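You operate a simulated robot arm through the tools that you are given. There is no shell and no other tool. Be economical: measure what you need, move in short steps, check, and stop when the job is done.

Carry out the task below with a simulated two-armed robot. There is one attempt and no reset: what you move stays moved.

## Task
Wipe up the spill on the top of the pine table with the green cloth and put it back.

The check looks at the end state, three seconds after you hand in, the way a careful person would. Anything else that was tipped, shoved, dropped, spilled or broken makes it a failure. Flat cloth is picked up by pressing the open fingertips on it (5 to 10 N) and closing them slowly along it; thin cloth reads only 2 to 8 mm in the jaws.

## Robot
Two 7-joint arms with two-finger parallel grippers on one trunk, on a base that drives. Base frame: it is fixed to the floor where the robot stands at the start and does not move with it; the origin is under the middle of the robot, x ahead of it, y to its left, z up; the surface under the hand at the start is at about z = 0.78. Units: m, degrees, N and s.
The left shoulder is at the start at [0.05, 0.187, 1.01], the right one opposite. With the tool pointing down near the work surface each hand reaches from about 0.1 to 0.66 m from the robot's upright axis, wherever it stands, measured 20 degrees to its own side. Payload 3.43 kg a hand.
The TCP of each hand is the grasp point between the finger pads, 0.03 m short of the fingertips. In the tool frame z runs along the fingers and y along their closing line. The gripper opens to 0.094 m. The fingers are 0.028 m wide and 0.01 m thick; the gripper's body (0.05 by 0.096 m) begins 0.055 m behind the TCP.
Orientation is told as [roll, pitch, yaw] about the base's x, y, z axes, in that order, counted from this pose: with the fingers straight down and closing along the base's y, the tool's x points along the base's -x, its y along +y and its z along -z.

## Interface
- The arms move only by the tool servo_tool. It takes "left_commands", "right_commands" or both (then of equal length, played together; a hand with none holds still); each is a list of rows, each a list of 3 entries, a list of its own where there are three numbers: the shift along the base's x, y, z in m, then the turn, a rotation vector about the base's x, y, z in degrees, then the gripper command, from -1 (shut) to 1 (fully open), values between in proportion. In form: [[[dx, dy, dz], [wx, wy, wz], grip], ...]. A call has 1 to 10 rows; each row is the pose to reach, as a shift and turn from the pose commanded when the call began. Each row takes 0.2 s and may step no farther than 0.05 m and 8.6 degrees from the row before; otherwise, or with a gripper value out of range, the whole call is refused. A pose out of reach is approached as far as the arm can. The call stops where the force on the tool passes 40 N (or 10 N more than at its start, if that is more) or the arm is blocked; 0.2 s more then pass. Each finger travels about 0.153 m/s and halts on what it meets, pressing with about 23 N; the grip force reading is that of the motor and also rises with nothing between the fingers. The clock runs only during rows and for 0.2 s after the last one: add rows that repeat a pose to give the fingers time. It gives the time, the measured TCP pose, the force on the tool (base axes), the opening and the grip force at its end, in the units of the frame above (readings bear some noise), with the torque about the TCP (base axes, N m) and any sound that the robot's microphone picked up.
- Cameras (640 x 400 px; columns grow to the right, rows downward): "scene" is now at [0.1509, -0.0381, 1.1714]; the picture's right is [-0.30, -0.95, 0.00], its down [-0.45, 0.14, -0.88] and it looks along [0.84, -0.27, -0.47] (base axes); focal length 292 px, centre (320, 200). "left" rides on the left gripper at [0.076, -0.014, -0.102] in its tool frame; the picture's right is [0.18, 0.98, 0.00], its down [-0.75, 0.14, -0.64] and it looks along [-0.63, 0.12, 0.77] (tool axes); focal length 243 px, centre (320, 200). "right" rides on the right gripper at [0.076, 0.014, -0.102] in its tool frame; the picture's right is [-0.18, 0.98, 0.00], its down [-0.75, -0.14, -0.64] and it looks along [-0.63, -0.12, 0.77] (tool axes); focal length 243 px, centre (320, 200).
- capture(camera): a new picture of that camera. The clock stands still meanwhile.
- move_column(by): slides the trunk up (or, below 0, down) by that many m; the arms and the scene camera ride with it, the base frame stays. It gives what a move gives, with no picture.
- roll_base(legs): drives the robot by 1 to 6 legs, each [ahead, left, turn to the left] in m, m and degrees, along the robot's own axes; the way and the turn of a leg run together, so that a leg with both is an arc; at most 1.5 m and 180 degrees a leg. The arms and the cameras ride along, it lands a little off, and it stops where it bumps. It gives what a move gives.
- head_to(pan, tilt): turns the head with the scene camera to pan (to the left, within 80 degrees either way) and tilt (down, from -29 to 69), counted from straight ahead of the robot. It gives what a move gives.
- pixel_to_xyz(camera, pixels): for up to 12 pixels [column, row] of the newest picture of that camera ("zoom" is the newest enlarged one), the place [x, y, z] in the base frame of the surface seen there, good to about 0.002 m, but the place of the scene camera against the robot may be out by one fixed shift of up to 0.025 m in any direction. The clock stands still meanwhile.
- close_up(camera, box): a new picture of the part [left, top, right, bottom] of that camera's present view, enlarged. The clock stands still meanwhile.
- job_done(): hands the job in; it is judged then, once.

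Go step by step. Measure first, check grasps and placings, and put right what went wrong. The budget is 80 turns and 70 pictures, counting those below and the enlarged ones. Unless the task says otherwise, let go and move clear before handing in, and close with one line.

The tools are called after "Request:" by a JSON object that holds its "api" and its "payload". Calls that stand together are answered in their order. servo_tool: Moves the arms, as the interface text tells. Its arguments: {"type":"object","properties":{"left_commands":{"type":"array"},"right_commands":{"type":"array"}},"required":[]} The other tools are called the same way: move_column (by) slides the trunk up or down; roll_base (legs) drives the base; head_to (pan, tilt) turns the head that bears the scene camera; capture (camera) takes a picture; pixel_to_xyz (camera, pixels) gives the place of the surface under pixels of a picture; close_up (camera, box) takes an enlarged picture of a part of a camera's view; job_done () hands the job in.

At the start:

```text
t: 0.0
left_tool_pos: [0.4017, 0.0486, 0.994]
left_tcp_rot: [0.0, 0.1, 0.1]
left_contact_force: [-0.1, -0.2, -0.2]
left_ft_torque: [0.0, 0.0, -0.01]
left_grip_width: 0.0938
left_finger_force: 0.2
right_tool_pos: [0.3785, -0.2708, 1.0051]
right_tcp_rot: [0.0, 0.0, 0.0]
right_contact_force: [-0.4, 0.0, -0.1]
right_ft_torque: [-0.02, -0.03, 0.01]
right_grip_width: 0.094
right_finger_force: 0.0
trunk travel left (down, up): [-0.225, 0.207]
robot x, y, heading: [0.001, 0.0001, 0.2]
head pan, tilt: [-17.5, 27.9]
```

scene: 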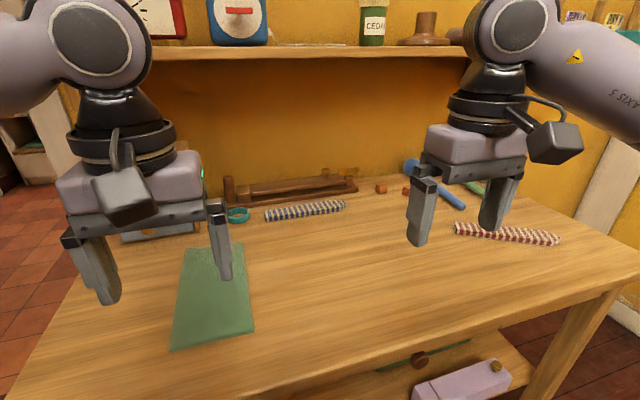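
right: 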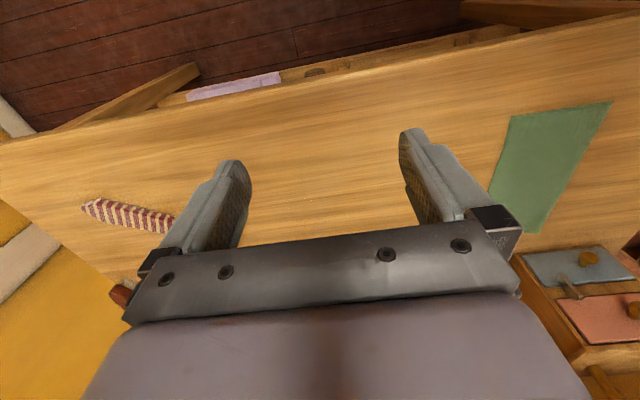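
left: 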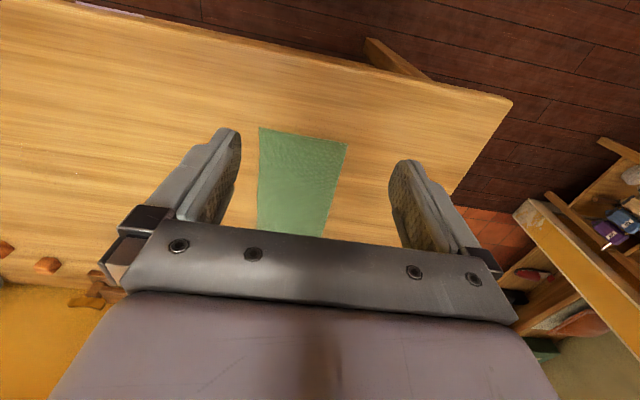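

The green cloth lies on the table ahead (scene about 215,295), but I see no clear spill on this tabletop. I'll look around with the head.

Request:
{"api": "head_to", "payload": {"pan": 0, "tilt": 45}}

Request:
{"api": "capture", "payload": {"camera": "scene"}}

Request:
{"api": "head_to", "payload": {"pan": 70, "tilt": 25}}

Request:
{"api": "capture", "payload": {"camera": "scene"}}

Request:
{"api": "head_to", "payload": {"pan": -70, "tilt": 25}}

Request:
{"api": "capture", "payload": {"camera": "scene"}}

```text
t: 0.8
left_tool_pos: [0.4003, 0.0479, 0.9947]
left_tcp_rot: [0.0, 0.0, 0.1]
left_contact_force: [0.8, 0.0, 0.1]
left_ft_torque: [0.0, -0.01, 0.02]
left_grip_width: 0.0938
left_finger_force: 0.1
right_tool_pos: [0.3784, -0.2706, 1.006]
right_tcp_rot: [0.0, 0.0, 0.0]
right_contact_force: [-0.2, -0.2, 0.0]
right_ft_torque: [-0.01, -0.03, -0.03]
right_grip_width: 0.094
right_finger_force: 0.1
trunk travel left (down, up): [-0.225, 0.207]
robot x, y, heading: [-0.0044, 0.0013, 0.1]
head pan, tilt: [0.0, 45.0]
```

```text
66 pictures are left
```

scene: 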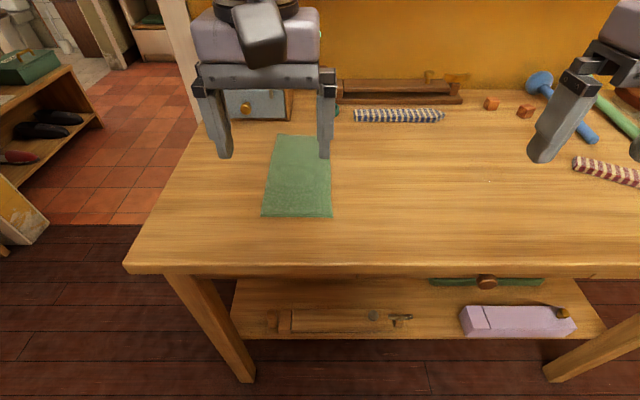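

```text
t: 2.2
left_tool_pos: [0.4006, 0.0491, 0.9947]
left_tcp_rot: [0.0, 0.0, 0.2]
left_contact_force: [-0.2, 0.0, 0.1]
left_ft_torque: [0.01, 0.04, 0.02]
left_grip_width: 0.094
left_finger_force: 0.0
right_tool_pos: [0.3798, -0.2709, 1.0062]
right_tcp_rot: [0.0, 0.0, -0.1]
right_contact_force: [0.5, 0.2, 0.0]
right_ft_torque: [0.02, 0.0, 0.04]
right_grip_width: 0.0938
right_finger_force: 0.0
trunk travel left (down, up): [-0.225, 0.207]
robot x, y, heading: [-0.0005, 0.003, 0.1]
head pan, tilt: [70.0, 25.0]
```

```text
65 pictures are left
```

scene: 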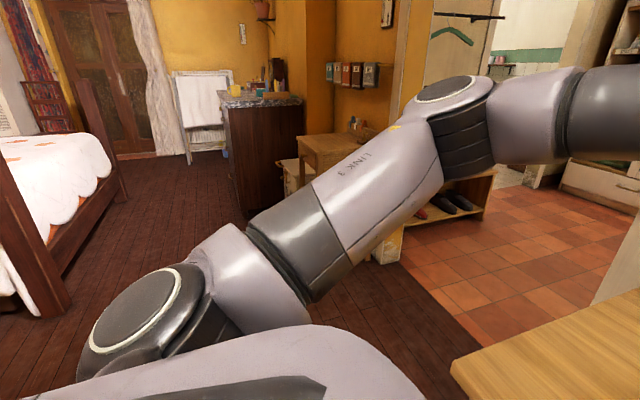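

```text
t: 4.4
left_tool_pos: [0.4009, 0.0475, 0.9942]
left_tcp_rot: [0.0, 0.0, 0.1]
left_contact_force: [1.3, -0.8, 0.7]
left_ft_torque: [0.03, -0.01, -0.02]
left_grip_width: 0.094
left_finger_force: 0.0
right_tool_pos: [0.3786, -0.2715, 1.0052]
right_tcp_rot: [0.1, 0.0, 0.0]
right_contact_force: [-0.4, -0.1, 0.0]
right_ft_torque: [-0.05, 0.0, 0.03]
right_grip_width: 0.094
right_finger_force: 0.0
trunk travel left (down, up): [-0.225, 0.207]
robot x, y, heading: [0.0017, -0.0034, -0.2]
head pan, tilt: [-70.0, 25.0]
```

```text
64 pictures are left
```

scene: 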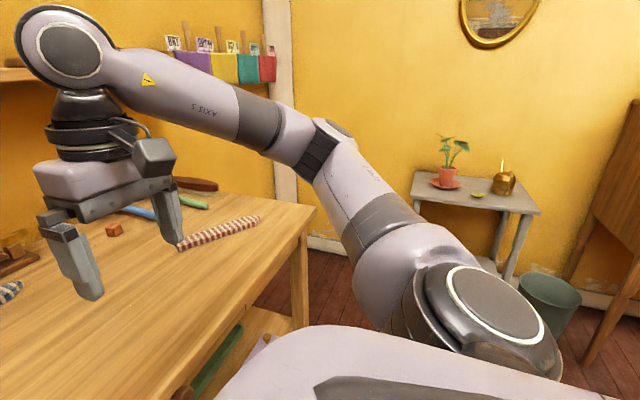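

The table ahead seems wooden and clear, with a small speck near (489,181) in the downward view; there is also a small wooden table at the left (330,150). I'll inspect both enlarged.

Request:
{"api": "close_up", "payload": {"camera": "scene", "box": [380, 100, 580, 225]}}

Request:
{"api": "head_to", "payload": {"pan": 0, "tilt": 45}}

Request:
{"api": "close_up", "payload": {"camera": "scene", "box": [330, 100, 640, 280]}}

Request:
{"api": "close_up", "payload": {"camera": "scene", "box": [130, 90, 400, 280]}}

Request:
{"api": "head_to", "payload": {"pan": 60, "tilt": 15}}

Request:
{"api": "close_up", "payload": {"camera": "scene", "box": [180, 60, 400, 240]}}

```text
3.20 times, centred on (480, 162) of scene
```

zoom: 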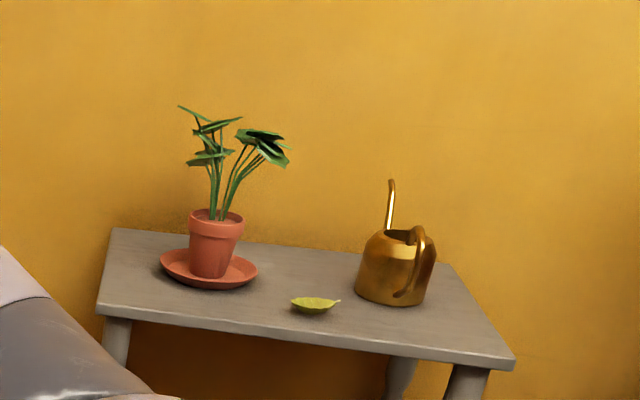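

```text
t: 5.8
left_tool_pos: [0.4022, 0.0473, 0.9955]
left_tcp_rot: [0.0, -0.1, 0.2]
left_contact_force: [-0.1, 0.2, -0.2]
left_ft_torque: [0.02, 0.0, -0.02]
left_grip_width: 0.094
left_finger_force: 0.1
right_tool_pos: [0.3771, -0.2708, 1.006]
right_tcp_rot: [0.1, 0.0, -0.1]
right_contact_force: [-0.3, 0.4, -0.3]
right_ft_torque: [0.02, -0.05, 0.02]
right_grip_width: 0.0941
right_finger_force: 0.2
trunk travel left (down, up): [-0.225, 0.207]
robot x, y, heading: [-0.0006, -0.0024, 0.3]
head pan, tilt: [0.0, 45.0]
```

```text
2.06 times, centred on (485, 190) of scene
```

zoom: 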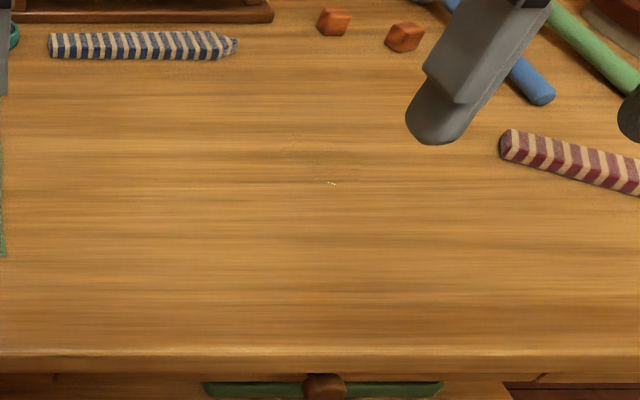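

```text
2.11 times, centred on (265, 185) of scene
```

zoom: 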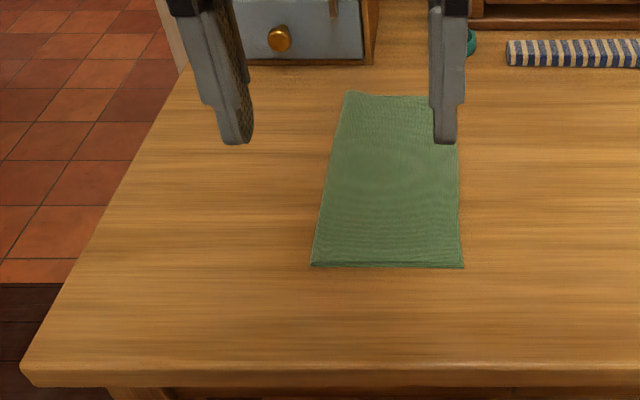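

```text
t: 7.2
left_tool_pos: [0.4016, 0.0479, 0.9956]
left_tcp_rot: [-0.1, -0.1, 0.1]
left_contact_force: [-0.5, 0.3, 0.1]
left_ft_torque: [0.01, 0.01, -0.01]
left_grip_width: 0.094
left_finger_force: 0.0
right_tool_pos: [0.3794, -0.271, 1.0054]
right_tcp_rot: [0.0, 0.0, 0.0]
right_contact_force: [0.6, 0.4, 0.1]
right_ft_torque: [0.0, 0.01, 0.01]
right_grip_width: 0.0941
right_finger_force: 0.1
trunk travel left (down, up): [-0.225, 0.207]
robot x, y, heading: [-0.002, 0.0004, -0.1]
head pan, tilt: [60.0, 15.0]
```

```text
2.22 times, centred on (290, 150) of scene
```

zoom: 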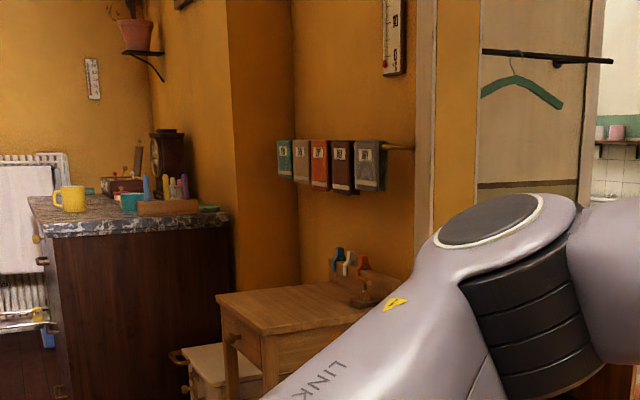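

The enlarged view shows a faint clear oval on the tabletop around zoom (320,160), with a glint at (331,183): a clear spill. I'll zoom in.

Request:
{"api": "head_to", "payload": {"pan": -15, "tilt": 45}}

Request:
{"api": "capture", "payload": {"camera": "scene"}}

Request:
{"api": "close_up", "payload": {"camera": "scene", "box": [340, 130, 480, 218]}}

```text
t: 8.6
left_tool_pos: [0.401, 0.0467, 0.9957]
left_tcp_rot: [0.0, -0.1, 0.2]
left_contact_force: [-0.2, 0.0, -0.3]
left_ft_torque: [-0.01, 0.0, -0.02]
left_grip_width: 0.094
left_finger_force: 0.1
right_tool_pos: [0.3785, -0.2714, 1.0057]
right_tcp_rot: [0.0, 0.0, 0.0]
right_contact_force: [0.3, -0.7, -0.6]
right_ft_torque: [-0.04, 0.0, 0.01]
right_grip_width: 0.0942
right_finger_force: 0.0
trunk travel left (down, up): [-0.225, 0.207]
robot x, y, heading: [-0.0014, 0.0058, 0.0]
head pan, tilt: [-15.0, 45.0]
```

```text
59 pictures are left
```

scene: 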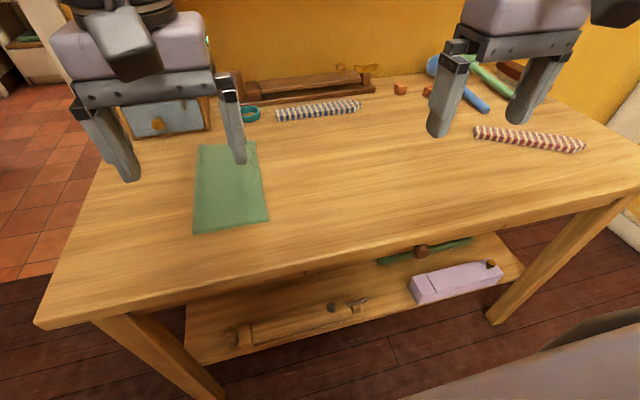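

```text
4.55 times, centred on (410, 174) of scene
```

zoom: 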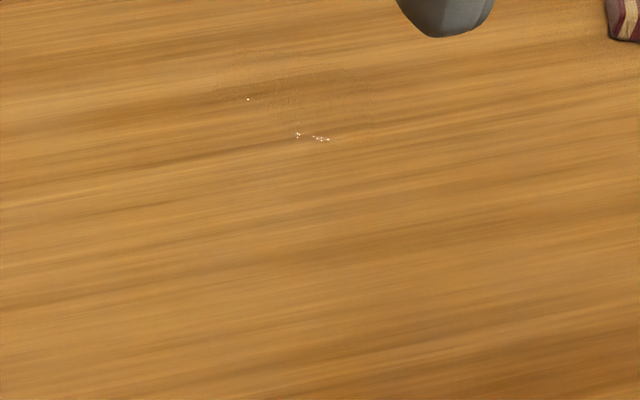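

The spill spans about zoom (215–375, 60–145). I'll measure its outline and the cloth's corners.

Request:
{"api": "pixel_to_xyz", "payload": {"camera": "zoom", "pixels": [[215, 95], [375, 100], [300, 60], [310, 148], [248, 99], [320, 139]]}}

Request:
{"api": "pixel_to_xyz", "payload": {"camera": "scene", "pixels": [[199, 146], [255, 143], [268, 219], [195, 232], [228, 190], [320, 200], [438, 134], [127, 178], [238, 160]]}}

Request:
{"api": "close_up", "payload": {"camera": "scene", "box": [340, 70, 460, 145]}}

Request:
{"api": "close_up", "payload": {"camera": "left", "box": [0, 0, 640, 300]}}

```text
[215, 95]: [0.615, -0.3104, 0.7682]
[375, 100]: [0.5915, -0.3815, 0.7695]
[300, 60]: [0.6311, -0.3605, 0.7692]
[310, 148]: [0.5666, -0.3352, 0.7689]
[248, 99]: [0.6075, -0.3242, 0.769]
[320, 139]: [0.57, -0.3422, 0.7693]
```

```text
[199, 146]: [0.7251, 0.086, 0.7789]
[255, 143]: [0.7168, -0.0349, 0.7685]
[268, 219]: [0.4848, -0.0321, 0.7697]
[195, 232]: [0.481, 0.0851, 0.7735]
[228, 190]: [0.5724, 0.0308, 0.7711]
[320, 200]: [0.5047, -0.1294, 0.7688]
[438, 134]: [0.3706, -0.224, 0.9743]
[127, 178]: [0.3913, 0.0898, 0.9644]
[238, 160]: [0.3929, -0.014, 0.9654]
```

```text
5.33 times, centred on (400, 108) of scene
```

zoom: 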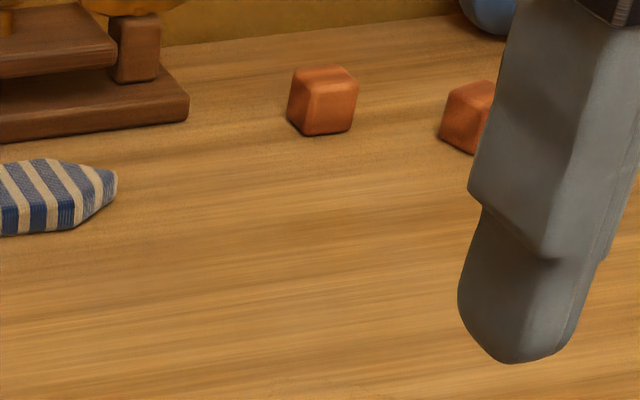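

```text
1.00 times, centred on (320, 150) of left (not enlarged: the box is as wide or as high as the picture)
```

zoom: 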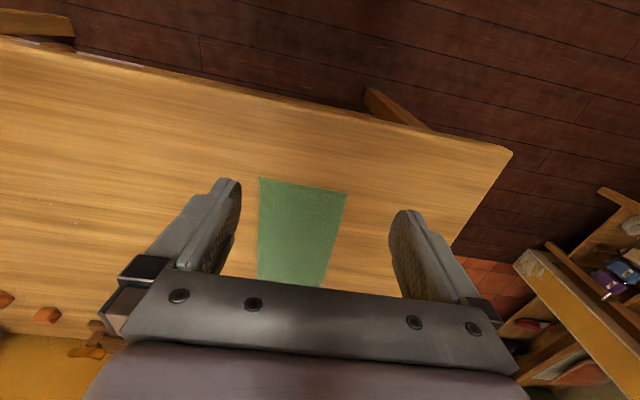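

The spill is centred near (0.60,-0.345) in scene-camera coordinates, and the cloth covers x 0.48–0.72, y -0.035–0.085. I'll cross-check with the left hand camera and look down for base clearance.

Request:
{"api": "pixel_to_xyz", "payload": {"camera": "zoom", "pixels": [[260, 179], [346, 193], [257, 275], [51, 203], [75, 205], [300, 230]]}}

Request:
{"api": "head_to", "payload": {"pan": -15, "tilt": 69}}

Request:
{"api": "capture", "payload": {"camera": "scene"}}

Request:
{"api": "capture", "payload": {"camera": "right"}}

```text
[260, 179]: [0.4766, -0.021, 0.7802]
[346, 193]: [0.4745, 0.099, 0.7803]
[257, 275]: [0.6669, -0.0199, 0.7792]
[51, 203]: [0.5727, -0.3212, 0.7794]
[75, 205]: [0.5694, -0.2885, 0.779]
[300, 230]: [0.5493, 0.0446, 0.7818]
```

```text
t: 9.5
left_tool_pos: [0.4018, 0.0477, 0.9955]
left_tcp_rot: [0.0, 0.0, 0.1]
left_contact_force: [0.3, -0.4, -0.9]
left_ft_torque: [0.02, -0.01, -0.02]
left_grip_width: 0.0944
left_finger_force: 0.1
right_tool_pos: [0.3789, -0.27, 1.0063]
right_tcp_rot: [0.1, 0.0, -0.1]
right_contact_force: [0.5, -0.1, -0.3]
right_ft_torque: [0.0, 0.0, 0.01]
right_grip_width: 0.0941
right_finger_force: 0.2
trunk travel left (down, up): [-0.225, 0.207]
robot x, y, heading: [0.0005, 0.0003, 0.1]
head pan, tilt: [-15.0, 68.8]
```

```text
55 pictures are left
```

scene: 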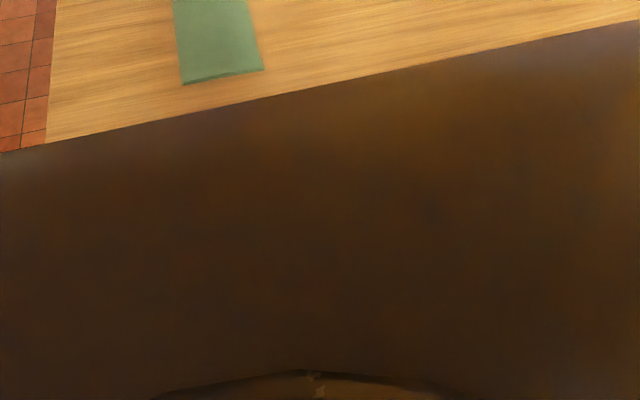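

```text
54 pictures are left
```

right: 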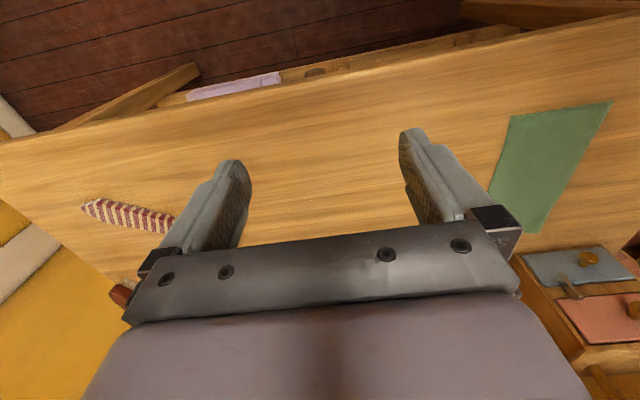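

Hand camera says the scene view needs a shift of about (-0.007,+0.013,+0.010): tabletop z≈0.779. I'll measure the table's front edge and the robot base's front (row 375) for drive clearance.

Request:
{"api": "pixel_to_xyz", "payload": {"camera": "scene", "pixels": [[200, 112], [400, 70], [310, 380], [310, 340], [200, 390], [420, 390], [310, 360]]}}

Request:
{"api": "head_to", "payload": {"pan": -15, "tilt": 50}}

Request:
{"api": "capture", "payload": {"camera": "scene"}}

```text
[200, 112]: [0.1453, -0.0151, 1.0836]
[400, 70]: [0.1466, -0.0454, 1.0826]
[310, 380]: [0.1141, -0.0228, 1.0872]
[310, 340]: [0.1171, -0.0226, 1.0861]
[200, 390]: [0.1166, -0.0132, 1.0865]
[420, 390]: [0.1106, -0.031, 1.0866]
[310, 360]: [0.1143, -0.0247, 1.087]
```

```text
t: 10.3
left_tool_pos: [0.4006, 0.0473, 0.9952]
left_tcp_rot: [0.0, 0.0, 0.0]
left_contact_force: [0.2, 0.0, -0.3]
left_ft_torque: [-0.01, -0.03, 0.01]
left_grip_width: 0.0939
left_finger_force: 0.1
right_tool_pos: [0.3784, -0.2716, 1.0066]
right_tcp_rot: [0.0, 0.0, -0.1]
right_contact_force: [-0.2, 0.1, -0.2]
right_ft_torque: [-0.04, -0.02, -0.04]
right_grip_width: 0.0939
right_finger_force: 0.1
trunk travel left (down, up): [-0.225, 0.207]
robot x, y, heading: [0.0011, 0.0003, 0.0]
head pan, tilt: [-15.0, 50.0]
```

```text
53 pictures are left
```

scene: 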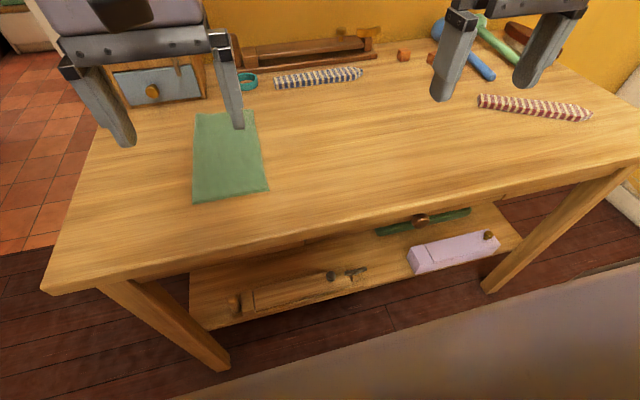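

I'll measure edge, leg, shelf and floor points here.

Request:
{"api": "pixel_to_xyz", "payload": {"camera": "scene", "pixels": [[300, 232], [300, 310], [222, 365], [300, 340], [480, 110], [590, 120], [280, 390], [488, 292]]}}

```text
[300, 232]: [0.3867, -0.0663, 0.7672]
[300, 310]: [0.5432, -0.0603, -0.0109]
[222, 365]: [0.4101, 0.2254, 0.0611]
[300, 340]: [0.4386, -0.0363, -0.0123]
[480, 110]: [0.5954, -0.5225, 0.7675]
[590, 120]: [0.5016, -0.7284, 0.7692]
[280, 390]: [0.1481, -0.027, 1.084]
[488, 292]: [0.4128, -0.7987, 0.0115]
```

Table front edge is x≈0.37 with the legs at x≈0.40, so I prefer not to drive unless needed. I'll test the right arm's reach above the far side of the spill, at z≈0.88.

Request:
{"api": "servo_tool", "payload": {"right_commands": [[[0.04, -0.012, -0.02], [0, 0, 0], -0.1], [[0.08, -0.025, -0.04], [0, 0, 0], -0.1], [[0.12, -0.037, -0.06], [0, 0, 0], -0.1], [[0.16, -0.05, -0.08], [0, 0, 0], -0.1], [[0.2, -0.07, -0.1], [0, 0, 0], -0.1], [[0.235, -0.08, -0.125], [0, 0, 0], -0.1], [[0.255, -0.09, -0.145], [0, 0, 0], -0.1], [[0.255, -0.09, -0.165], [0, 0, 0], -0.1], [[0.255, -0.09, -0.165], [0, 0, 0], -0.1]]}}

Request:
{"api": "capture", "payload": {"camera": "right"}}

```text
t: 12.3
left_tool_pos: [0.4008, 0.0489, 0.9948]
left_tcp_rot: [-0.1, 0.0, 0.2]
left_contact_force: [0.4, 0.0, -0.2]
left_ft_torque: [-0.03, 0.0, 0.02]
left_grip_width: 0.0942
left_finger_force: 0.0
right_tool_pos: [0.6117, -0.354, 0.8329]
right_tcp_rot: [-0.1, -0.1, -0.3]
right_contact_force: [0.8, 0.0, -0.3]
right_ft_torque: [-0.01, 0.01, -0.03]
right_grip_width: 0.0422
right_finger_force: 0.1
right hand out of reach, approached as far as the arm can: row 6, 7, 8, 9
trunk travel left (down, up): [-0.225, 0.207]
robot x, y, heading: [0.0003, -0.002, 0.0]
head pan, tilt: [-15.0, 50.0]
```

```text
52 pictures are left
```

right: 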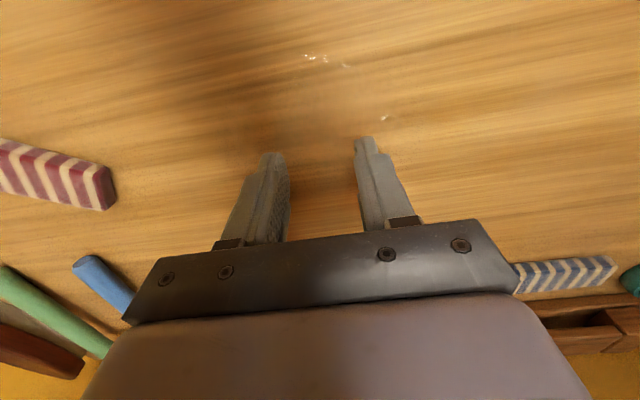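

Reach ends at x≈0.612, slightly short of the far spill edge. I'll measure the glints with the hand camera, then drive ahead 5 cm.

Request:
{"api": "pixel_to_xyz", "payload": {"camera": "right", "pixels": [[318, 58], [345, 65], [385, 118], [300, 150], [108, 190], [560, 275]]}}

Request:
{"api": "close_up", "payload": {"camera": "right", "box": [200, 0, 480, 175]}}

Request:
{"api": "roll_base", "payload": {"legs": [[0.05, 0, 0]]}}

Request:
{"api": "capture", "payload": {"camera": "scene"}}

```text
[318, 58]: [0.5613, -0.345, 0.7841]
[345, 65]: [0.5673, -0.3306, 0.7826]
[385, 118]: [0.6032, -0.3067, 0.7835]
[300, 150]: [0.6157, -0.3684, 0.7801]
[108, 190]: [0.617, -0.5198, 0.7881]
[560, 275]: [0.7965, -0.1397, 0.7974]
```

```text
2.29 times, centred on (340, 88) of right
```

zoom: 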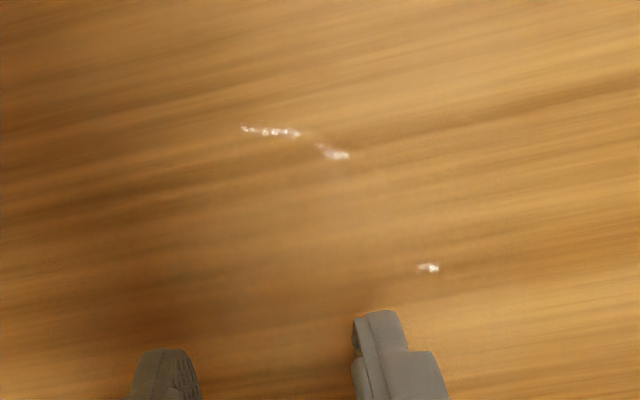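

```text
t: 13.2
left_tool_pos: [0.4509, 0.048, 0.9948]
left_tcp_rot: [0.0, 0.0, 0.1]
left_contact_force: [0.1, 0.2, 0.7]
left_ft_torque: [0.0, -0.01, 0.0]
left_grip_width: 0.0941
left_finger_force: 0.2
right_tool_pos: [0.6616, -0.3536, 0.8334]
right_tcp_rot: [0.0, -0.1, -0.3]
right_contact_force: [0.0, 0.0, 0.2]
right_ft_torque: [-0.03, 0.0, 0.0]
right_grip_width: 0.0425
right_finger_force: 0.1
trunk travel left (down, up): [-0.225, 0.207]
robot x, y, heading: [0.0486, -0.004, 0.2]
head pan, tilt: [-15.0, 50.0]
```

```text
50 pictures are left
```

scene: 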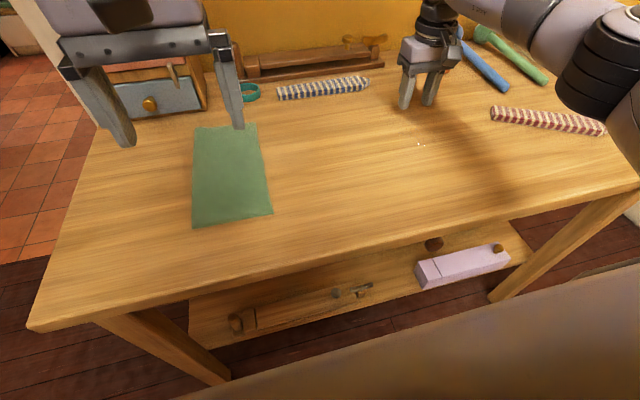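

The drive went cleanly. Now I retract the left arm out of the way and bring the right hand above the cloth's right edge.

Request:
{"api": "servo_tool", "payload": {"left_commands": [[[-0.01, 0.03, 0.01], [0, 0, 0], 1], [[-0.02, 0.06, 0.02], [0, 0, 0], 1], [[-0.03, 0.1, 0.03], [0, 0, 0], 1], [[-0.04, 0.14, 0.04], [0, 0, 0], 1], [[-0.05, 0.17, 0.05], [0, 0, 0], 1], [[-0.06, 0.2, 0.05], [0, 0, 0], 1], [[-0.07, 0.2, 0.05], [0, 0, 0], 1], [[-0.07, 0.2, 0.05], [0, 0, 0], 1], [[-0.07, 0.2, 0.05], [0, 0, 0], 1], [[-0.07, 0.2, 0.05], [0, 0, 0], 1]], "right_commands": [[[-0.01, 0.02, 0.03], [0, 0, 0], -0.1], [[-0.02, 0.06, 0.05], [0, 0, 0], -0.1], [[-0.03, 0.105, 0.06], [0, 0, 0], -0.1], [[-0.04, 0.15, 0.06], [0, 0, 0], -0.1], [[-0.05, 0.195, 0.06], [0, 0, 0], -0.1], [[-0.06, 0.24, 0.06], [0, 0, 0], -0.1], [[-0.07, 0.285, 0.06], [0, 0, 0], -0.1], [[-0.077, 0.33, 0.06], [0, 0, 0], -0.1], [[-0.077, 0.369, 0.06], [0, 0, 0], -0.1], [[-0.077, 0.369, 0.06], [0, 0, 0], -0.1]]}}

Request:
{"api": "capture", "payload": {"camera": "right"}}

Request:
{"api": "capture", "payload": {"camera": "scene"}}

```text
t: 15.4
left_tool_pos: [0.3798, 0.2492, 1.0427]
left_tcp_rot: [-0.1, 0.0, 0.1]
left_contact_force: [-0.1, 0.1, 0.1]
left_ft_torque: [0.01, -0.01, 0.0]
left_grip_width: 0.0939
left_finger_force: 0.0
right_tool_pos: [0.5843, 0.0136, 0.8925]
right_tcp_rot: [-0.2, -0.1, -0.3]
right_contact_force: [0.2, -0.2, -0.8]
right_ft_torque: [-0.01, -0.03, 0.03]
right_grip_width: 0.0424
right_finger_force: 0.0
trunk travel left (down, up): [-0.225, 0.207]
robot x, y, heading: [0.0506, 0.0001, 0.2]
head pan, tilt: [-15.0, 50.0]
```

```text
49 pictures are left
```

right: 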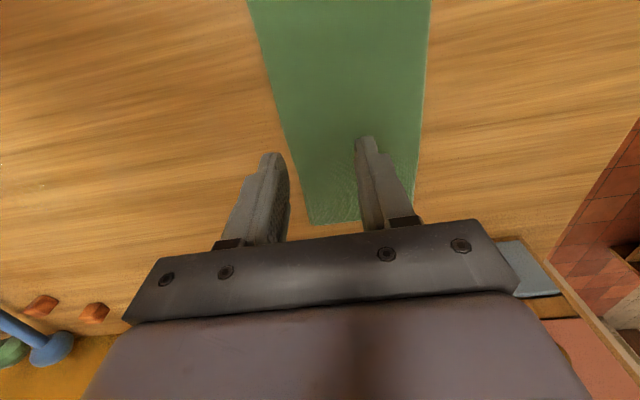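

```text
48 pictures are left
```

scene: 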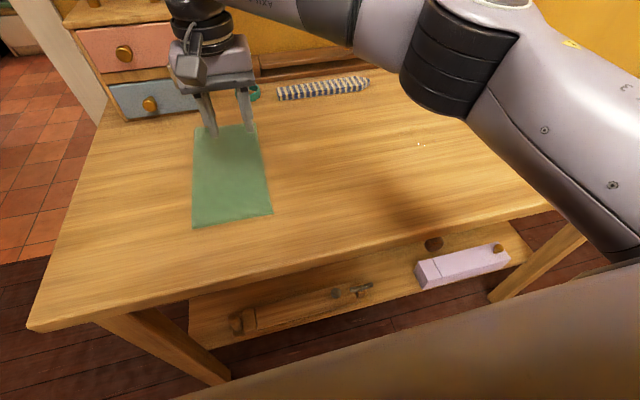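

The right hand is above the cloth's right edge. I'll measure the cloth edges from this camera (it also records where the cloth must return).

Request:
{"api": "pixel_to_xyz", "payload": {"camera": "right", "pixels": [[263, 50], [282, 120], [311, 223], [340, 222], [427, 50], [420, 130], [340, 120], [330, 180]]}}

```text
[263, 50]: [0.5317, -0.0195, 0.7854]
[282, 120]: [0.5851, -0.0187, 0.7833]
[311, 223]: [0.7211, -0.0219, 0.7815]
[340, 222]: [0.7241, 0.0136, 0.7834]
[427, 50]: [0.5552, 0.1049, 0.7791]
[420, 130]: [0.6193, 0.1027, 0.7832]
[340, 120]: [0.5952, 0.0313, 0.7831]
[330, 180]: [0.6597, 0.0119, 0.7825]
```

Descending: fingertips reach the cloth top (z≈0.782) at TCP z≈0.812. I'll go close to it first, then press gently.

Request:
{"api": "servo_tool", "payload": {"right_commands": [[[0, 0.001, -0.03], [0, 0, 0], -0.1], [[0, 0.002, -0.055], [0, 0, 0], -0.1], [[0, 0.002, -0.07], [0, 0, 0], -0.1], [[0, 0.002, -0.076], [0, 0, 0], -0.1], [[0, 0.002, -0.079], [0, 0, 0], -0.1]]}}

```text
t: 16.6
left_tool_pos: [0.3798, 0.2483, 1.0432]
left_tcp_rot: [-0.1, -0.1, 0.1]
left_contact_force: [0.3, -1.0, 0.5]
left_ft_torque: [-0.01, -0.05, 0.0]
left_grip_width: 0.0939
left_finger_force: 0.0
right_tool_pos: [0.5848, 0.0165, 0.8131]
right_tcp_rot: [0.0, -0.1, -0.3]
right_contact_force: [-0.1, -0.3, 0.1]
right_ft_torque: [-0.03, 0.02, 0.03]
right_grip_width: 0.0422
right_finger_force: 0.2
trunk travel left (down, up): [-0.225, 0.207]
robot x, y, heading: [0.0537, -0.0013, -0.0]
head pan, tilt: [-15.0, 50.0]
```

Request:
{"api": "servo_tool", "payload": {"right_commands": [[[0, 0, -0.001], [0, 0, 0], -0.1], [[0, 0, -0.002], [0, 0, 0], -0.1], [[0, 0, -0.003], [0, 0, 0], -0.1]]}}

```text
t: 17.4
left_tool_pos: [0.3786, 0.248, 1.0432]
left_tcp_rot: [0.0, -0.1, 0.1]
left_contact_force: [0.3, -0.1, -0.9]
left_ft_torque: [-0.01, 0.0, -0.02]
left_grip_width: 0.094
left_finger_force: 0.0
right_tool_pos: [0.585, 0.0165, 0.8112]
right_tcp_rot: [0.0, -0.2, -0.4]
right_contact_force: [-0.8, -1.1, 4.5]
right_ft_torque: [-0.16, 0.05, -0.06]
right_grip_width: 0.0429
right_finger_force: 0.4
trunk travel left (down, up): [-0.225, 0.207]
robot x, y, heading: [0.0477, -0.0013, -0.1]
head pan, tilt: [-15.0, 50.0]
```

Contact at 4.5 N. I press 1 mm more and close slowly.

Request:
{"api": "servo_tool", "payload": {"right_commands": [[[0, 0, -0.001], [0, 0, 0], -0.1], [[0, 0, -0.001], [0, 0, 0], -0.25], [[0, 0, -0.001], [0, 0, 0], -0.4], [[0, 0, -0.001], [0, 0, 0], -0.55], [[0, 0, -0.001], [0, 0, 0], -0.7], [[0, 0, -0.001], [0, 0, 0], -0.85], [[0, 0, -0.001], [0, 0, 0], -1], [[0, 0, -0.001], [0, 0, 0], -1]]}}

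Request:
{"api": "capture", "payload": {"camera": "right"}}

```text
t: 19.2
left_tool_pos: [0.379, 0.2474, 1.0432]
left_tcp_rot: [-0.1, -0.1, 0.1]
left_contact_force: [-0.4, 0.0, -0.2]
left_ft_torque: [0.02, 0.01, 0.01]
left_grip_width: 0.094
left_finger_force: 0.0
right_tool_pos: [0.5851, 0.0168, 0.8117]
right_tcp_rot: [0.0, -0.2, -0.3]
right_contact_force: [1.0, -2.8, 19.2]
right_ft_torque: [-0.23, 0.02, -0.01]
right_grip_width: 0.0029
right_finger_force: 23.1
trunk travel left (down, up): [-0.225, 0.207]
robot x, y, heading: [0.0517, 0.0023, 0.0]
head pan, tilt: [-15.0, 50.0]
```

```text
47 pictures are left
```

right: 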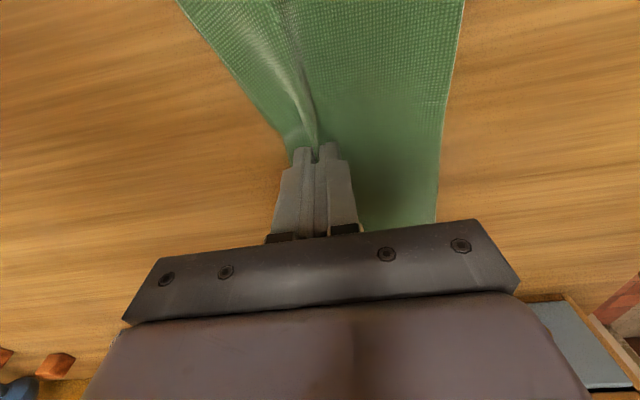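

Grip reads 2.9 mm with a ridge between the fingers: the cloth is held. I'll ease up slightly and drag it toward the spill with the cloth trailing.

Request:
{"api": "servo_tool", "payload": {"right_commands": [[[0, 0, 0.003], [0, 0, 0], -1], [[0, -0.02, 0.003], [0, 0, 0], -1], [[0, -0.05, 0.003], [0, 0, 0], -1], [[0, -0.08, 0.003], [0, 0, 0], -1], [[0, -0.11, 0.003], [0, 0, 0], -1], [[0, -0.14, 0.003], [0, 0, 0], -1], [[0, -0.17, 0.003], [0, 0, 0], -1], [[0, -0.2, 0.003], [0, 0, 0], -1], [[0, -0.22, 0.003], [0, 0, 0], -1]]}}

Request:
{"api": "capture", "payload": {"camera": "right"}}

Request:
{"api": "capture", "payload": {"camera": "scene"}}

```text
t: 21.2
left_tool_pos: [0.3809, 0.2491, 1.0418]
left_tcp_rot: [0.0, 0.0, 0.0]
left_contact_force: [0.2, -0.4, 0.0]
left_ft_torque: [0.0, 0.0, 0.0]
left_grip_width: 0.0942
left_finger_force: 0.0
right_tool_pos: [0.5838, -0.2033, 0.8152]
right_tcp_rot: [0.0, 0.0, -0.3]
right_contact_force: [0.5, -0.3, 0.7]
right_ft_torque: [-0.01, 0.01, -0.01]
right_grip_width: 0.003
right_finger_force: 23.1
trunk travel left (down, up): [-0.225, 0.207]
robot x, y, heading: [0.0479, -0.0037, -0.1]
head pan, tilt: [-15.0, 50.0]
```

```text
46 pictures are left
```

right: 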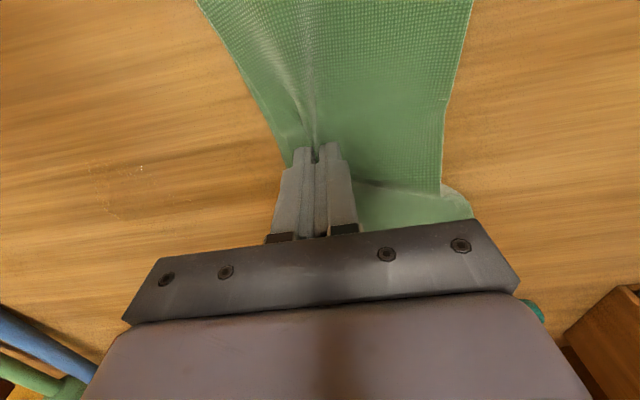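

```text
45 pictures are left
```

scene: 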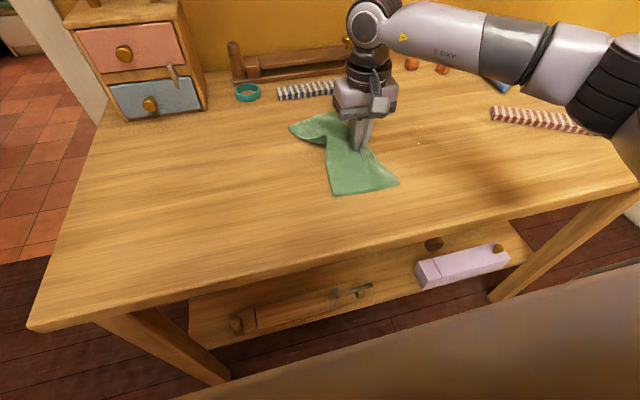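

The cloth trails nicely, and the spill outline shows in the right picture around (105–195, 160–220). I'll measure it.

Request:
{"api": "close_up", "payload": {"camera": "right", "box": [60, 130, 260, 255]}}

Request:
{"api": "pixel_to_xyz", "payload": {"camera": "right", "pixels": [[105, 190], [120, 165], [140, 168], [195, 205], [115, 217], [160, 218], [190, 185]]}}

```text
3.20 times, centred on (160, 192) of right
```

zoom: 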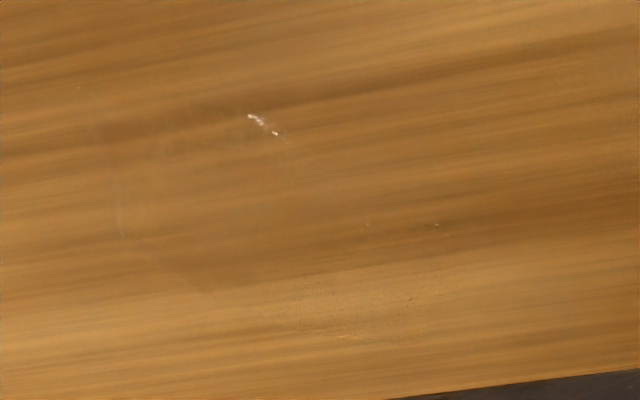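

```text
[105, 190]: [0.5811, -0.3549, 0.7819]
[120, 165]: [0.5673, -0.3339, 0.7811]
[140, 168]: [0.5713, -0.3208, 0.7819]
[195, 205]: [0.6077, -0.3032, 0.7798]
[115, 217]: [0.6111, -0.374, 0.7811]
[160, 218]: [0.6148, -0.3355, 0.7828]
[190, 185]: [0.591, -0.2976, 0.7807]
```

Request:
{"api": "pixel_to_xyz", "payload": {"camera": "zoom", "pixels": [[78, 88], [118, 220], [200, 292], [345, 340], [450, 285], [438, 225], [260, 120], [170, 130]]}}

```text
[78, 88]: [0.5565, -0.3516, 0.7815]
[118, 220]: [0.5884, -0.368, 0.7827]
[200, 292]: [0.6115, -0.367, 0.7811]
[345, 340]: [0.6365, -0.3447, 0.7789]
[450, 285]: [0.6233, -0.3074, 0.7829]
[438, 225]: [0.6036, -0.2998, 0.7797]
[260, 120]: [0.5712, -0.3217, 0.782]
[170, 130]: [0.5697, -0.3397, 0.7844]
```

Spill spans x 0.555–0.637, y -0.37 to -0.298. I'll move to its edge with a light press and check the force.

Request:
{"api": "servo_tool", "payload": {"right_commands": [[[-0.02, -0.03, 0], [0, 0, 0], -1], [[-0.04, -0.06, 0], [0, 0, 0], -1], [[-0.04, -0.075, -0.001], [0, 0, 0], -1], [[-0.04, -0.075, -0.002], [0, 0, 0], -1], [[-0.04, -0.075, -0.003], [0, 0, 0], -1], [[-0.02, -0.075, -0.003], [0, 0, 0], -1]]}}

```text
t: 22.6
left_tool_pos: [0.3779, 0.2501, 1.0416]
left_tcp_rot: [-0.1, 0.0, 0.1]
left_contact_force: [-0.7, -0.8, -0.9]
left_ft_torque: [0.0, -0.03, -0.01]
left_grip_width: 0.0941
left_finger_force: 0.1
right_tool_pos: [0.5648, -0.278, 0.8117]
right_tcp_rot: [0.0, -0.2, -0.2]
right_contact_force: [-1.0, 1.0, 7.4]
right_ft_torque: [-0.05, 0.07, 0.04]
right_grip_width: 0.0029
right_finger_force: 23.4
trunk travel left (down, up): [-0.225, 0.207]
robot x, y, heading: [0.0522, -0.0012, -0.1]
head pan, tilt: [-15.0, 50.0]
```

7.4 N pressing: good. Now raster strokes along x, advancing in -y.

Request:
{"api": "servo_tool", "payload": {"right_commands": [[[0.04, 0, 0], [0, 0, 0], -1], [[0.085, 0, 0], [0, 0, 0], -1], [[0.085, -0.016, 0], [0, 0, 0], -1], [[0.045, -0.016, 0], [0, 0, 0], -1], [[0.005, -0.016, 0], [0, 0, 0], -1], [[-0.025, -0.016, 0], [0, 0, 0], -1], [[-0.025, -0.032, 0], [0, 0, 0], -1], [[0.015, -0.032, 0], [0, 0, 0], -1], [[0.055, -0.032, 0], [0, 0, 0], -1], [[0.085, -0.032, 0], [0, 0, 0], -1]]}}

Request:
{"api": "servo_tool", "payload": {"right_commands": [[[0, -0.016, 0], [0, 0, 0], -1], [[-0.04, -0.016, 0], [0, 0, 0], -1], [[-0.08, -0.016, 0], [0, 0, 0], -1], [[-0.11, -0.016, 0], [0, 0, 0], -1], [[-0.11, -0.032, 0], [0, 0, 0], -1], [[-0.07, -0.032, 0], [0, 0, 0], -1], [[-0.03, -0.032, 0], [0, 0, 0], -1], [[0, -0.032, 0], [0, 0, 0], -1], [[0, -0.048, 0], [0, 0, 0], -1], [[-0.04, -0.048, 0], [0, 0, 0], -1]]}}

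Request:
{"api": "capture", "payload": {"camera": "scene"}}

Request:
{"api": "capture", "payload": {"camera": "right"}}

```text
t: 24.9
left_tool_pos: [0.3785, 0.2495, 1.0436]
left_tcp_rot: [-0.1, 0.0, 0.0]
left_contact_force: [0.2, -0.5, -0.2]
left_ft_torque: [-0.04, 0.02, 0.0]
left_grip_width: 0.094
left_finger_force: 0.2
right_tool_pos: [0.6496, -0.3094, 0.8116]
right_tcp_rot: [-0.1, -0.2, -0.1]
right_contact_force: [-3.9, 2.0, 9.4]
right_ft_torque: [-0.03, 0.14, 0.0]
right_grip_width: 0.0027
right_finger_force: 23.1
trunk travel left (down, up): [-0.225, 0.207]
robot x, y, heading: [0.0559, -0.0015, -0.1]
head pan, tilt: [-15.0, 50.0]
```

```text
t: 27.1
left_tool_pos: [0.3797, 0.2487, 1.0435]
left_tcp_rot: [-0.1, -0.1, 0.0]
left_contact_force: [0.3, 0.9, -0.3]
left_ft_torque: [-0.01, -0.01, 0.0]
left_grip_width: 0.0941
left_finger_force: 0.0
right_tool_pos: [0.6083, -0.361, 0.8118]
right_tcp_rot: [-0.3, -0.3, -0.3]
right_contact_force: [4.2, -2.6, 14.3]
right_ft_torque: [-0.22, -0.15, 0.06]
right_grip_width: 0.0029
right_finger_force: 23.4
trunk travel left (down, up): [-0.225, 0.207]
robot x, y, heading: [0.0513, -0.001, 0.0]
head pan, tilt: [-15.0, 50.0]
```

```text
43 pictures are left
```

scene: 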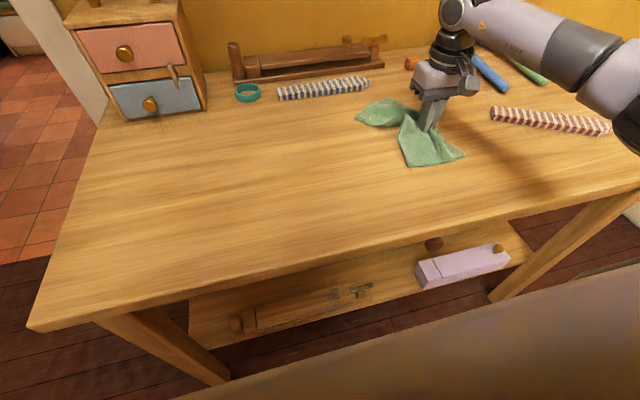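

```text
42 pictures are left
```

right: 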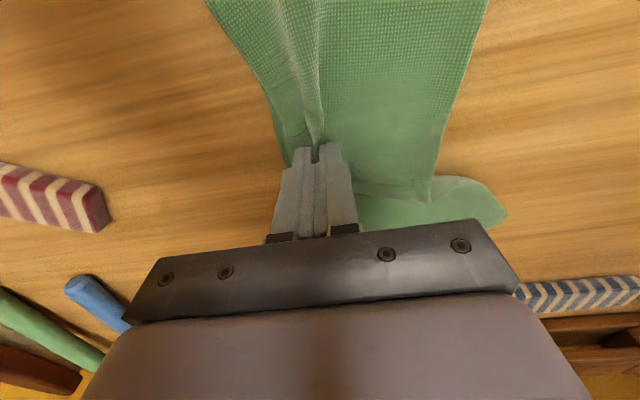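

Wiping goes well. I'll finish the remaining strokes to y≈-0.39 (red roll begins at y≈-0.52, still clear).

Request:
{"api": "servo_tool", "payload": {"right_commands": [[[-0.04, 0, 0], [0, 0, 0], -1], [[-0.07, 0, 0], [0, 0, 0], -1], [[-0.07, -0.016, 0], [0, 0, 0], -1], [[-0.03, -0.016, 0], [0, 0, 0], -1], [[0.01, -0.016, 0], [0, 0, 0], -1], [[0.035, -0.016, 0], [0, 0, 0], -1], [[0.035, -0.03, 0], [0, 0, 0], -1], [[-0.005, -0.03, 0], [0, 0, 0], -1], [[-0.04, -0.03, 0], [0, 0, 0], -1], [[-0.07, -0.03, 0], [0, 0, 0], -1]]}}

Request:
{"api": "capture", "payload": {"camera": "right"}}

```text
t: 29.2
left_tool_pos: [0.3793, 0.2493, 1.0429]
left_tcp_rot: [-0.2, 0.0, 0.2]
left_contact_force: [0.0, -0.1, 0.3]
left_ft_torque: [-0.03, 0.02, -0.02]
left_grip_width: 0.0941
left_finger_force: 0.1
right_tool_pos: [0.5387, -0.3871, 0.8122]
right_tcp_rot: [-0.1, -0.3, -0.3]
right_contact_force: [3.1, -1.5, 10.8]
right_ft_torque: [-0.14, -0.08, 0.07]
right_grip_width: 0.0029
right_finger_force: 23.0
trunk travel left (down, up): [-0.225, 0.207]
robot x, y, heading: [0.0542, -0.0004, -0.2]
head pan, tilt: [-15.0, 50.0]
```

```text
41 pictures are left
```

right: 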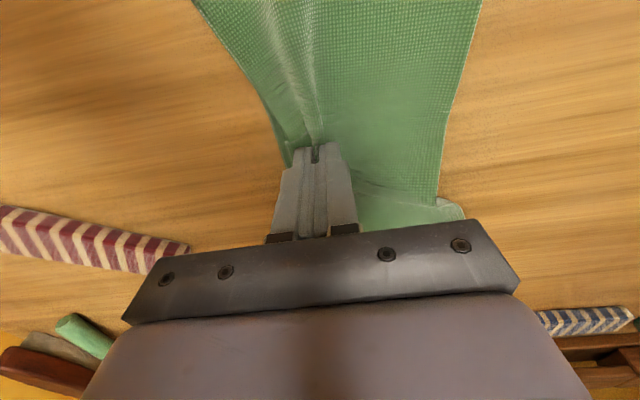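

Raster finished. I'll lift the cloth straight up and inspect the area beneath.

Request:
{"api": "servo_tool", "payload": {"right_commands": [[[0, 0, 0.02], [0, 0, 0], -1], [[0, 0.01, 0.045], [0, 0, 0], -1], [[0, 0.03, 0.07], [0, 0, 0], -1], [[0, 0.05, 0.1], [0, 0, 0], -1], [[0, 0.07, 0.13], [0, 0, 0], -1], [[0, 0.09, 0.16], [0, 0, 0], -1], [[0, 0.13, 0.17], [0, 0, 0], -1], [[0, 0.17, 0.18], [0, 0, 0], -1], [[0, 0.21, 0.18], [0, 0, 0], -1], [[0, 0.24, 0.18], [0, 0, 0], -1]]}}

Request:
{"api": "capture", "payload": {"camera": "scene"}}

Request:
{"api": "close_up", "payload": {"camera": "scene", "box": [350, 90, 510, 190]}}

Request:
{"api": "capture", "payload": {"camera": "right"}}

```text
t: 31.4
left_tool_pos: [0.3805, 0.2487, 1.0425]
left_tcp_rot: [0.0, -0.1, 0.0]
left_contact_force: [0.1, 0.1, -0.4]
left_ft_torque: [0.02, 0.0, -0.01]
left_grip_width: 0.0943
left_finger_force: 0.1
right_tool_pos: [0.5365, -0.1488, 0.9905]
right_tcp_rot: [-0.1, -0.1, -0.2]
right_contact_force: [0.6, 0.5, 1.0]
right_ft_torque: [-0.03, -0.01, 0.01]
right_grip_width: 0.003
right_finger_force: 23.1
trunk travel left (down, up): [-0.225, 0.207]
robot x, y, heading: [0.0489, 0.0027, -0.1]
head pan, tilt: [-15.0, 50.0]
```

```text
40 pictures are left
```

scene: 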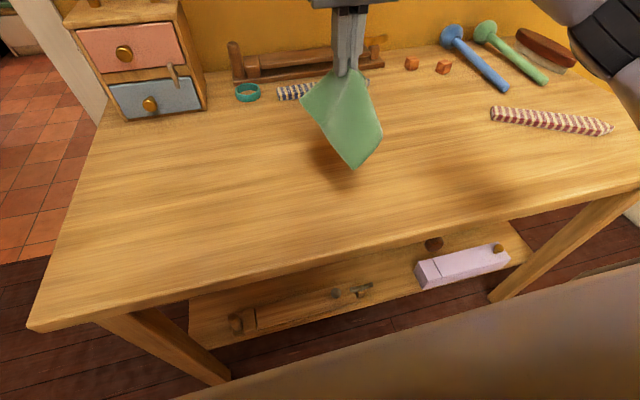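

```text
4.00 times, centred on (430, 140) of scene
```

zoom: 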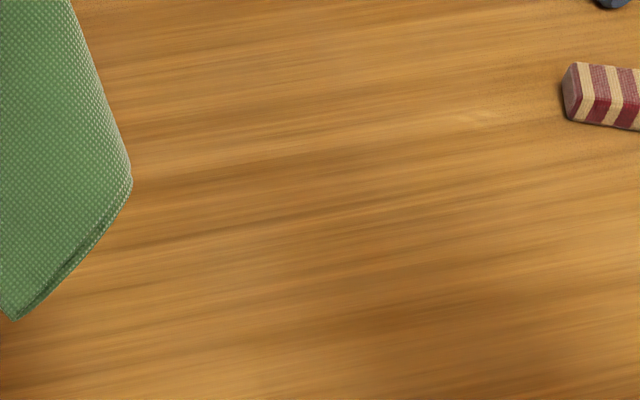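

```text
38 pictures are left
```

right: 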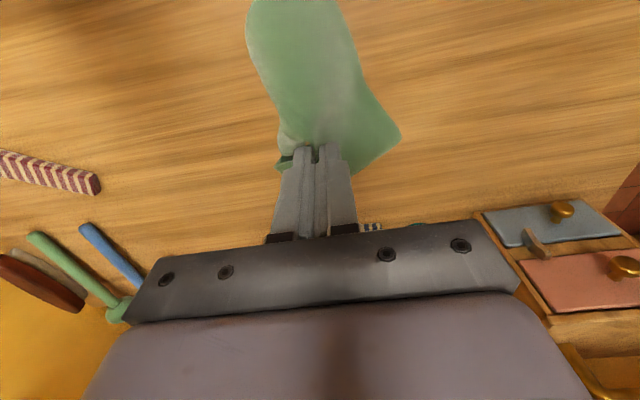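

The spill area looks clean; a faint light mark at zoom (470,115) needs checking. I'll measure and zoom in more.

Request:
{"api": "pixel_to_xyz", "payload": {"camera": "zoom", "pixels": [[470, 115], [272, 220], [300, 170]]}}

Request:
{"api": "close_up", "payload": {"camera": "scene", "box": [400, 100, 496, 160]}}

Request:
{"api": "close_up", "payload": {"camera": "right", "box": [0, 40, 280, 215]}}

```text
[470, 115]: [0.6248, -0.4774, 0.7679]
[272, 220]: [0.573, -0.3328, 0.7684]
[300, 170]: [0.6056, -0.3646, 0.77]
```

```text
6.67 times, centred on (448, 130) of scene
```

zoom: 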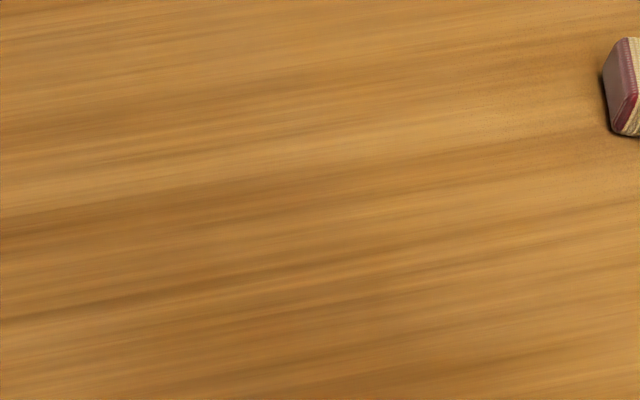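

```text
2.29 times, centred on (140, 128) of right
```

zoom: 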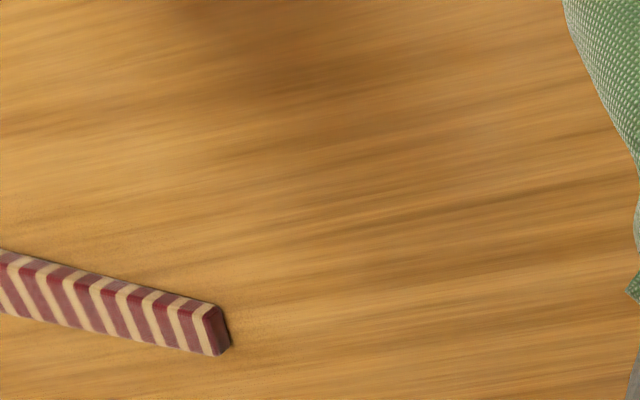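

The spill is gone (the mark was grain at y≈-0.477). Now I carry the cloth back to above its place, offset +y so I can lay it while moving -y.

Request:
{"api": "servo_tool", "payload": {"right_commands": [[[0.005, 0.03, 0], [0, 0, 0], -1], [[0.01, 0.06, 0], [0, 0, 0], -1], [[0.015, 0.09, 0], [0, 0, 0], -1], [[0.02, 0.12, 0], [0, 0, 0], -1], [[0.03, 0.15, 0], [0, 0, 0], -1], [[0.04, 0.18, 0], [0, 0, 0], -1], [[0.05, 0.21, 0], [0, 0, 0], -1], [[0.05, 0.24, 0], [0, 0, 0], -1], [[0.05, 0.262, -0.01], [0, 0, 0], -1], [[0.05, 0.262, -0.03], [0, 0, 0], -1]]}}

Request:
{"api": "capture", "payload": {"camera": "scene"}}

Request:
{"api": "capture", "payload": {"camera": "left"}}

```text
t: 33.9
left_tool_pos: [0.3807, 0.2489, 1.0431]
left_tcp_rot: [-0.1, -0.1, 0.1]
left_contact_force: [-0.3, 0.0, -0.2]
left_ft_torque: [0.0, 0.0, 0.02]
left_grip_width: 0.0939
left_finger_force: 0.0
right_tool_pos: [0.5937, 0.0314, 0.969]
right_tcp_rot: [1.5, -0.4, -3.9]
right_contact_force: [-0.2, -0.1, 0.5]
right_ft_torque: [0.01, -0.05, -0.02]
right_grip_width: 0.0029
right_finger_force: 22.8
right hand out of reach, approached as far as the arm can: row 7, 8, 9, 10
trunk travel left (down, up): [-0.225, 0.207]
robot x, y, heading: [0.0507, -0.0002, 0.1]
head pan, tilt: [-15.0, 50.0]
stopped in row 10 (right hand): the arm was blocked; the commanded pose is now the measured one
```

```text
35 pictures are left
```

scene: 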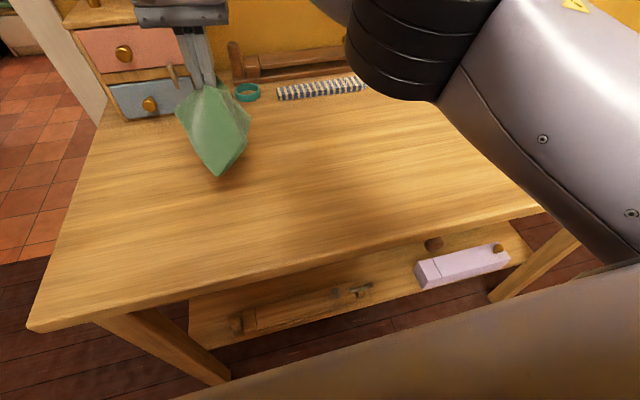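

```text
34 pictures are left
```

left: 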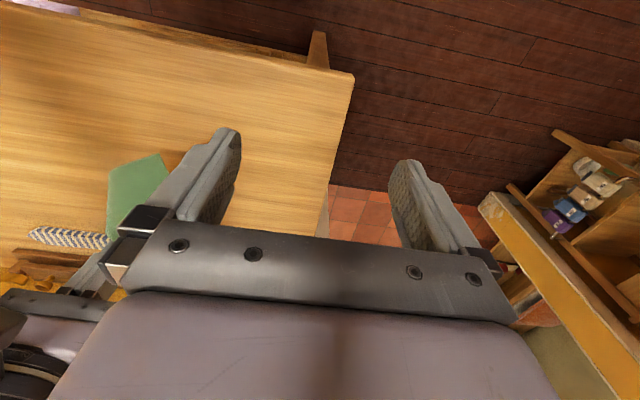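

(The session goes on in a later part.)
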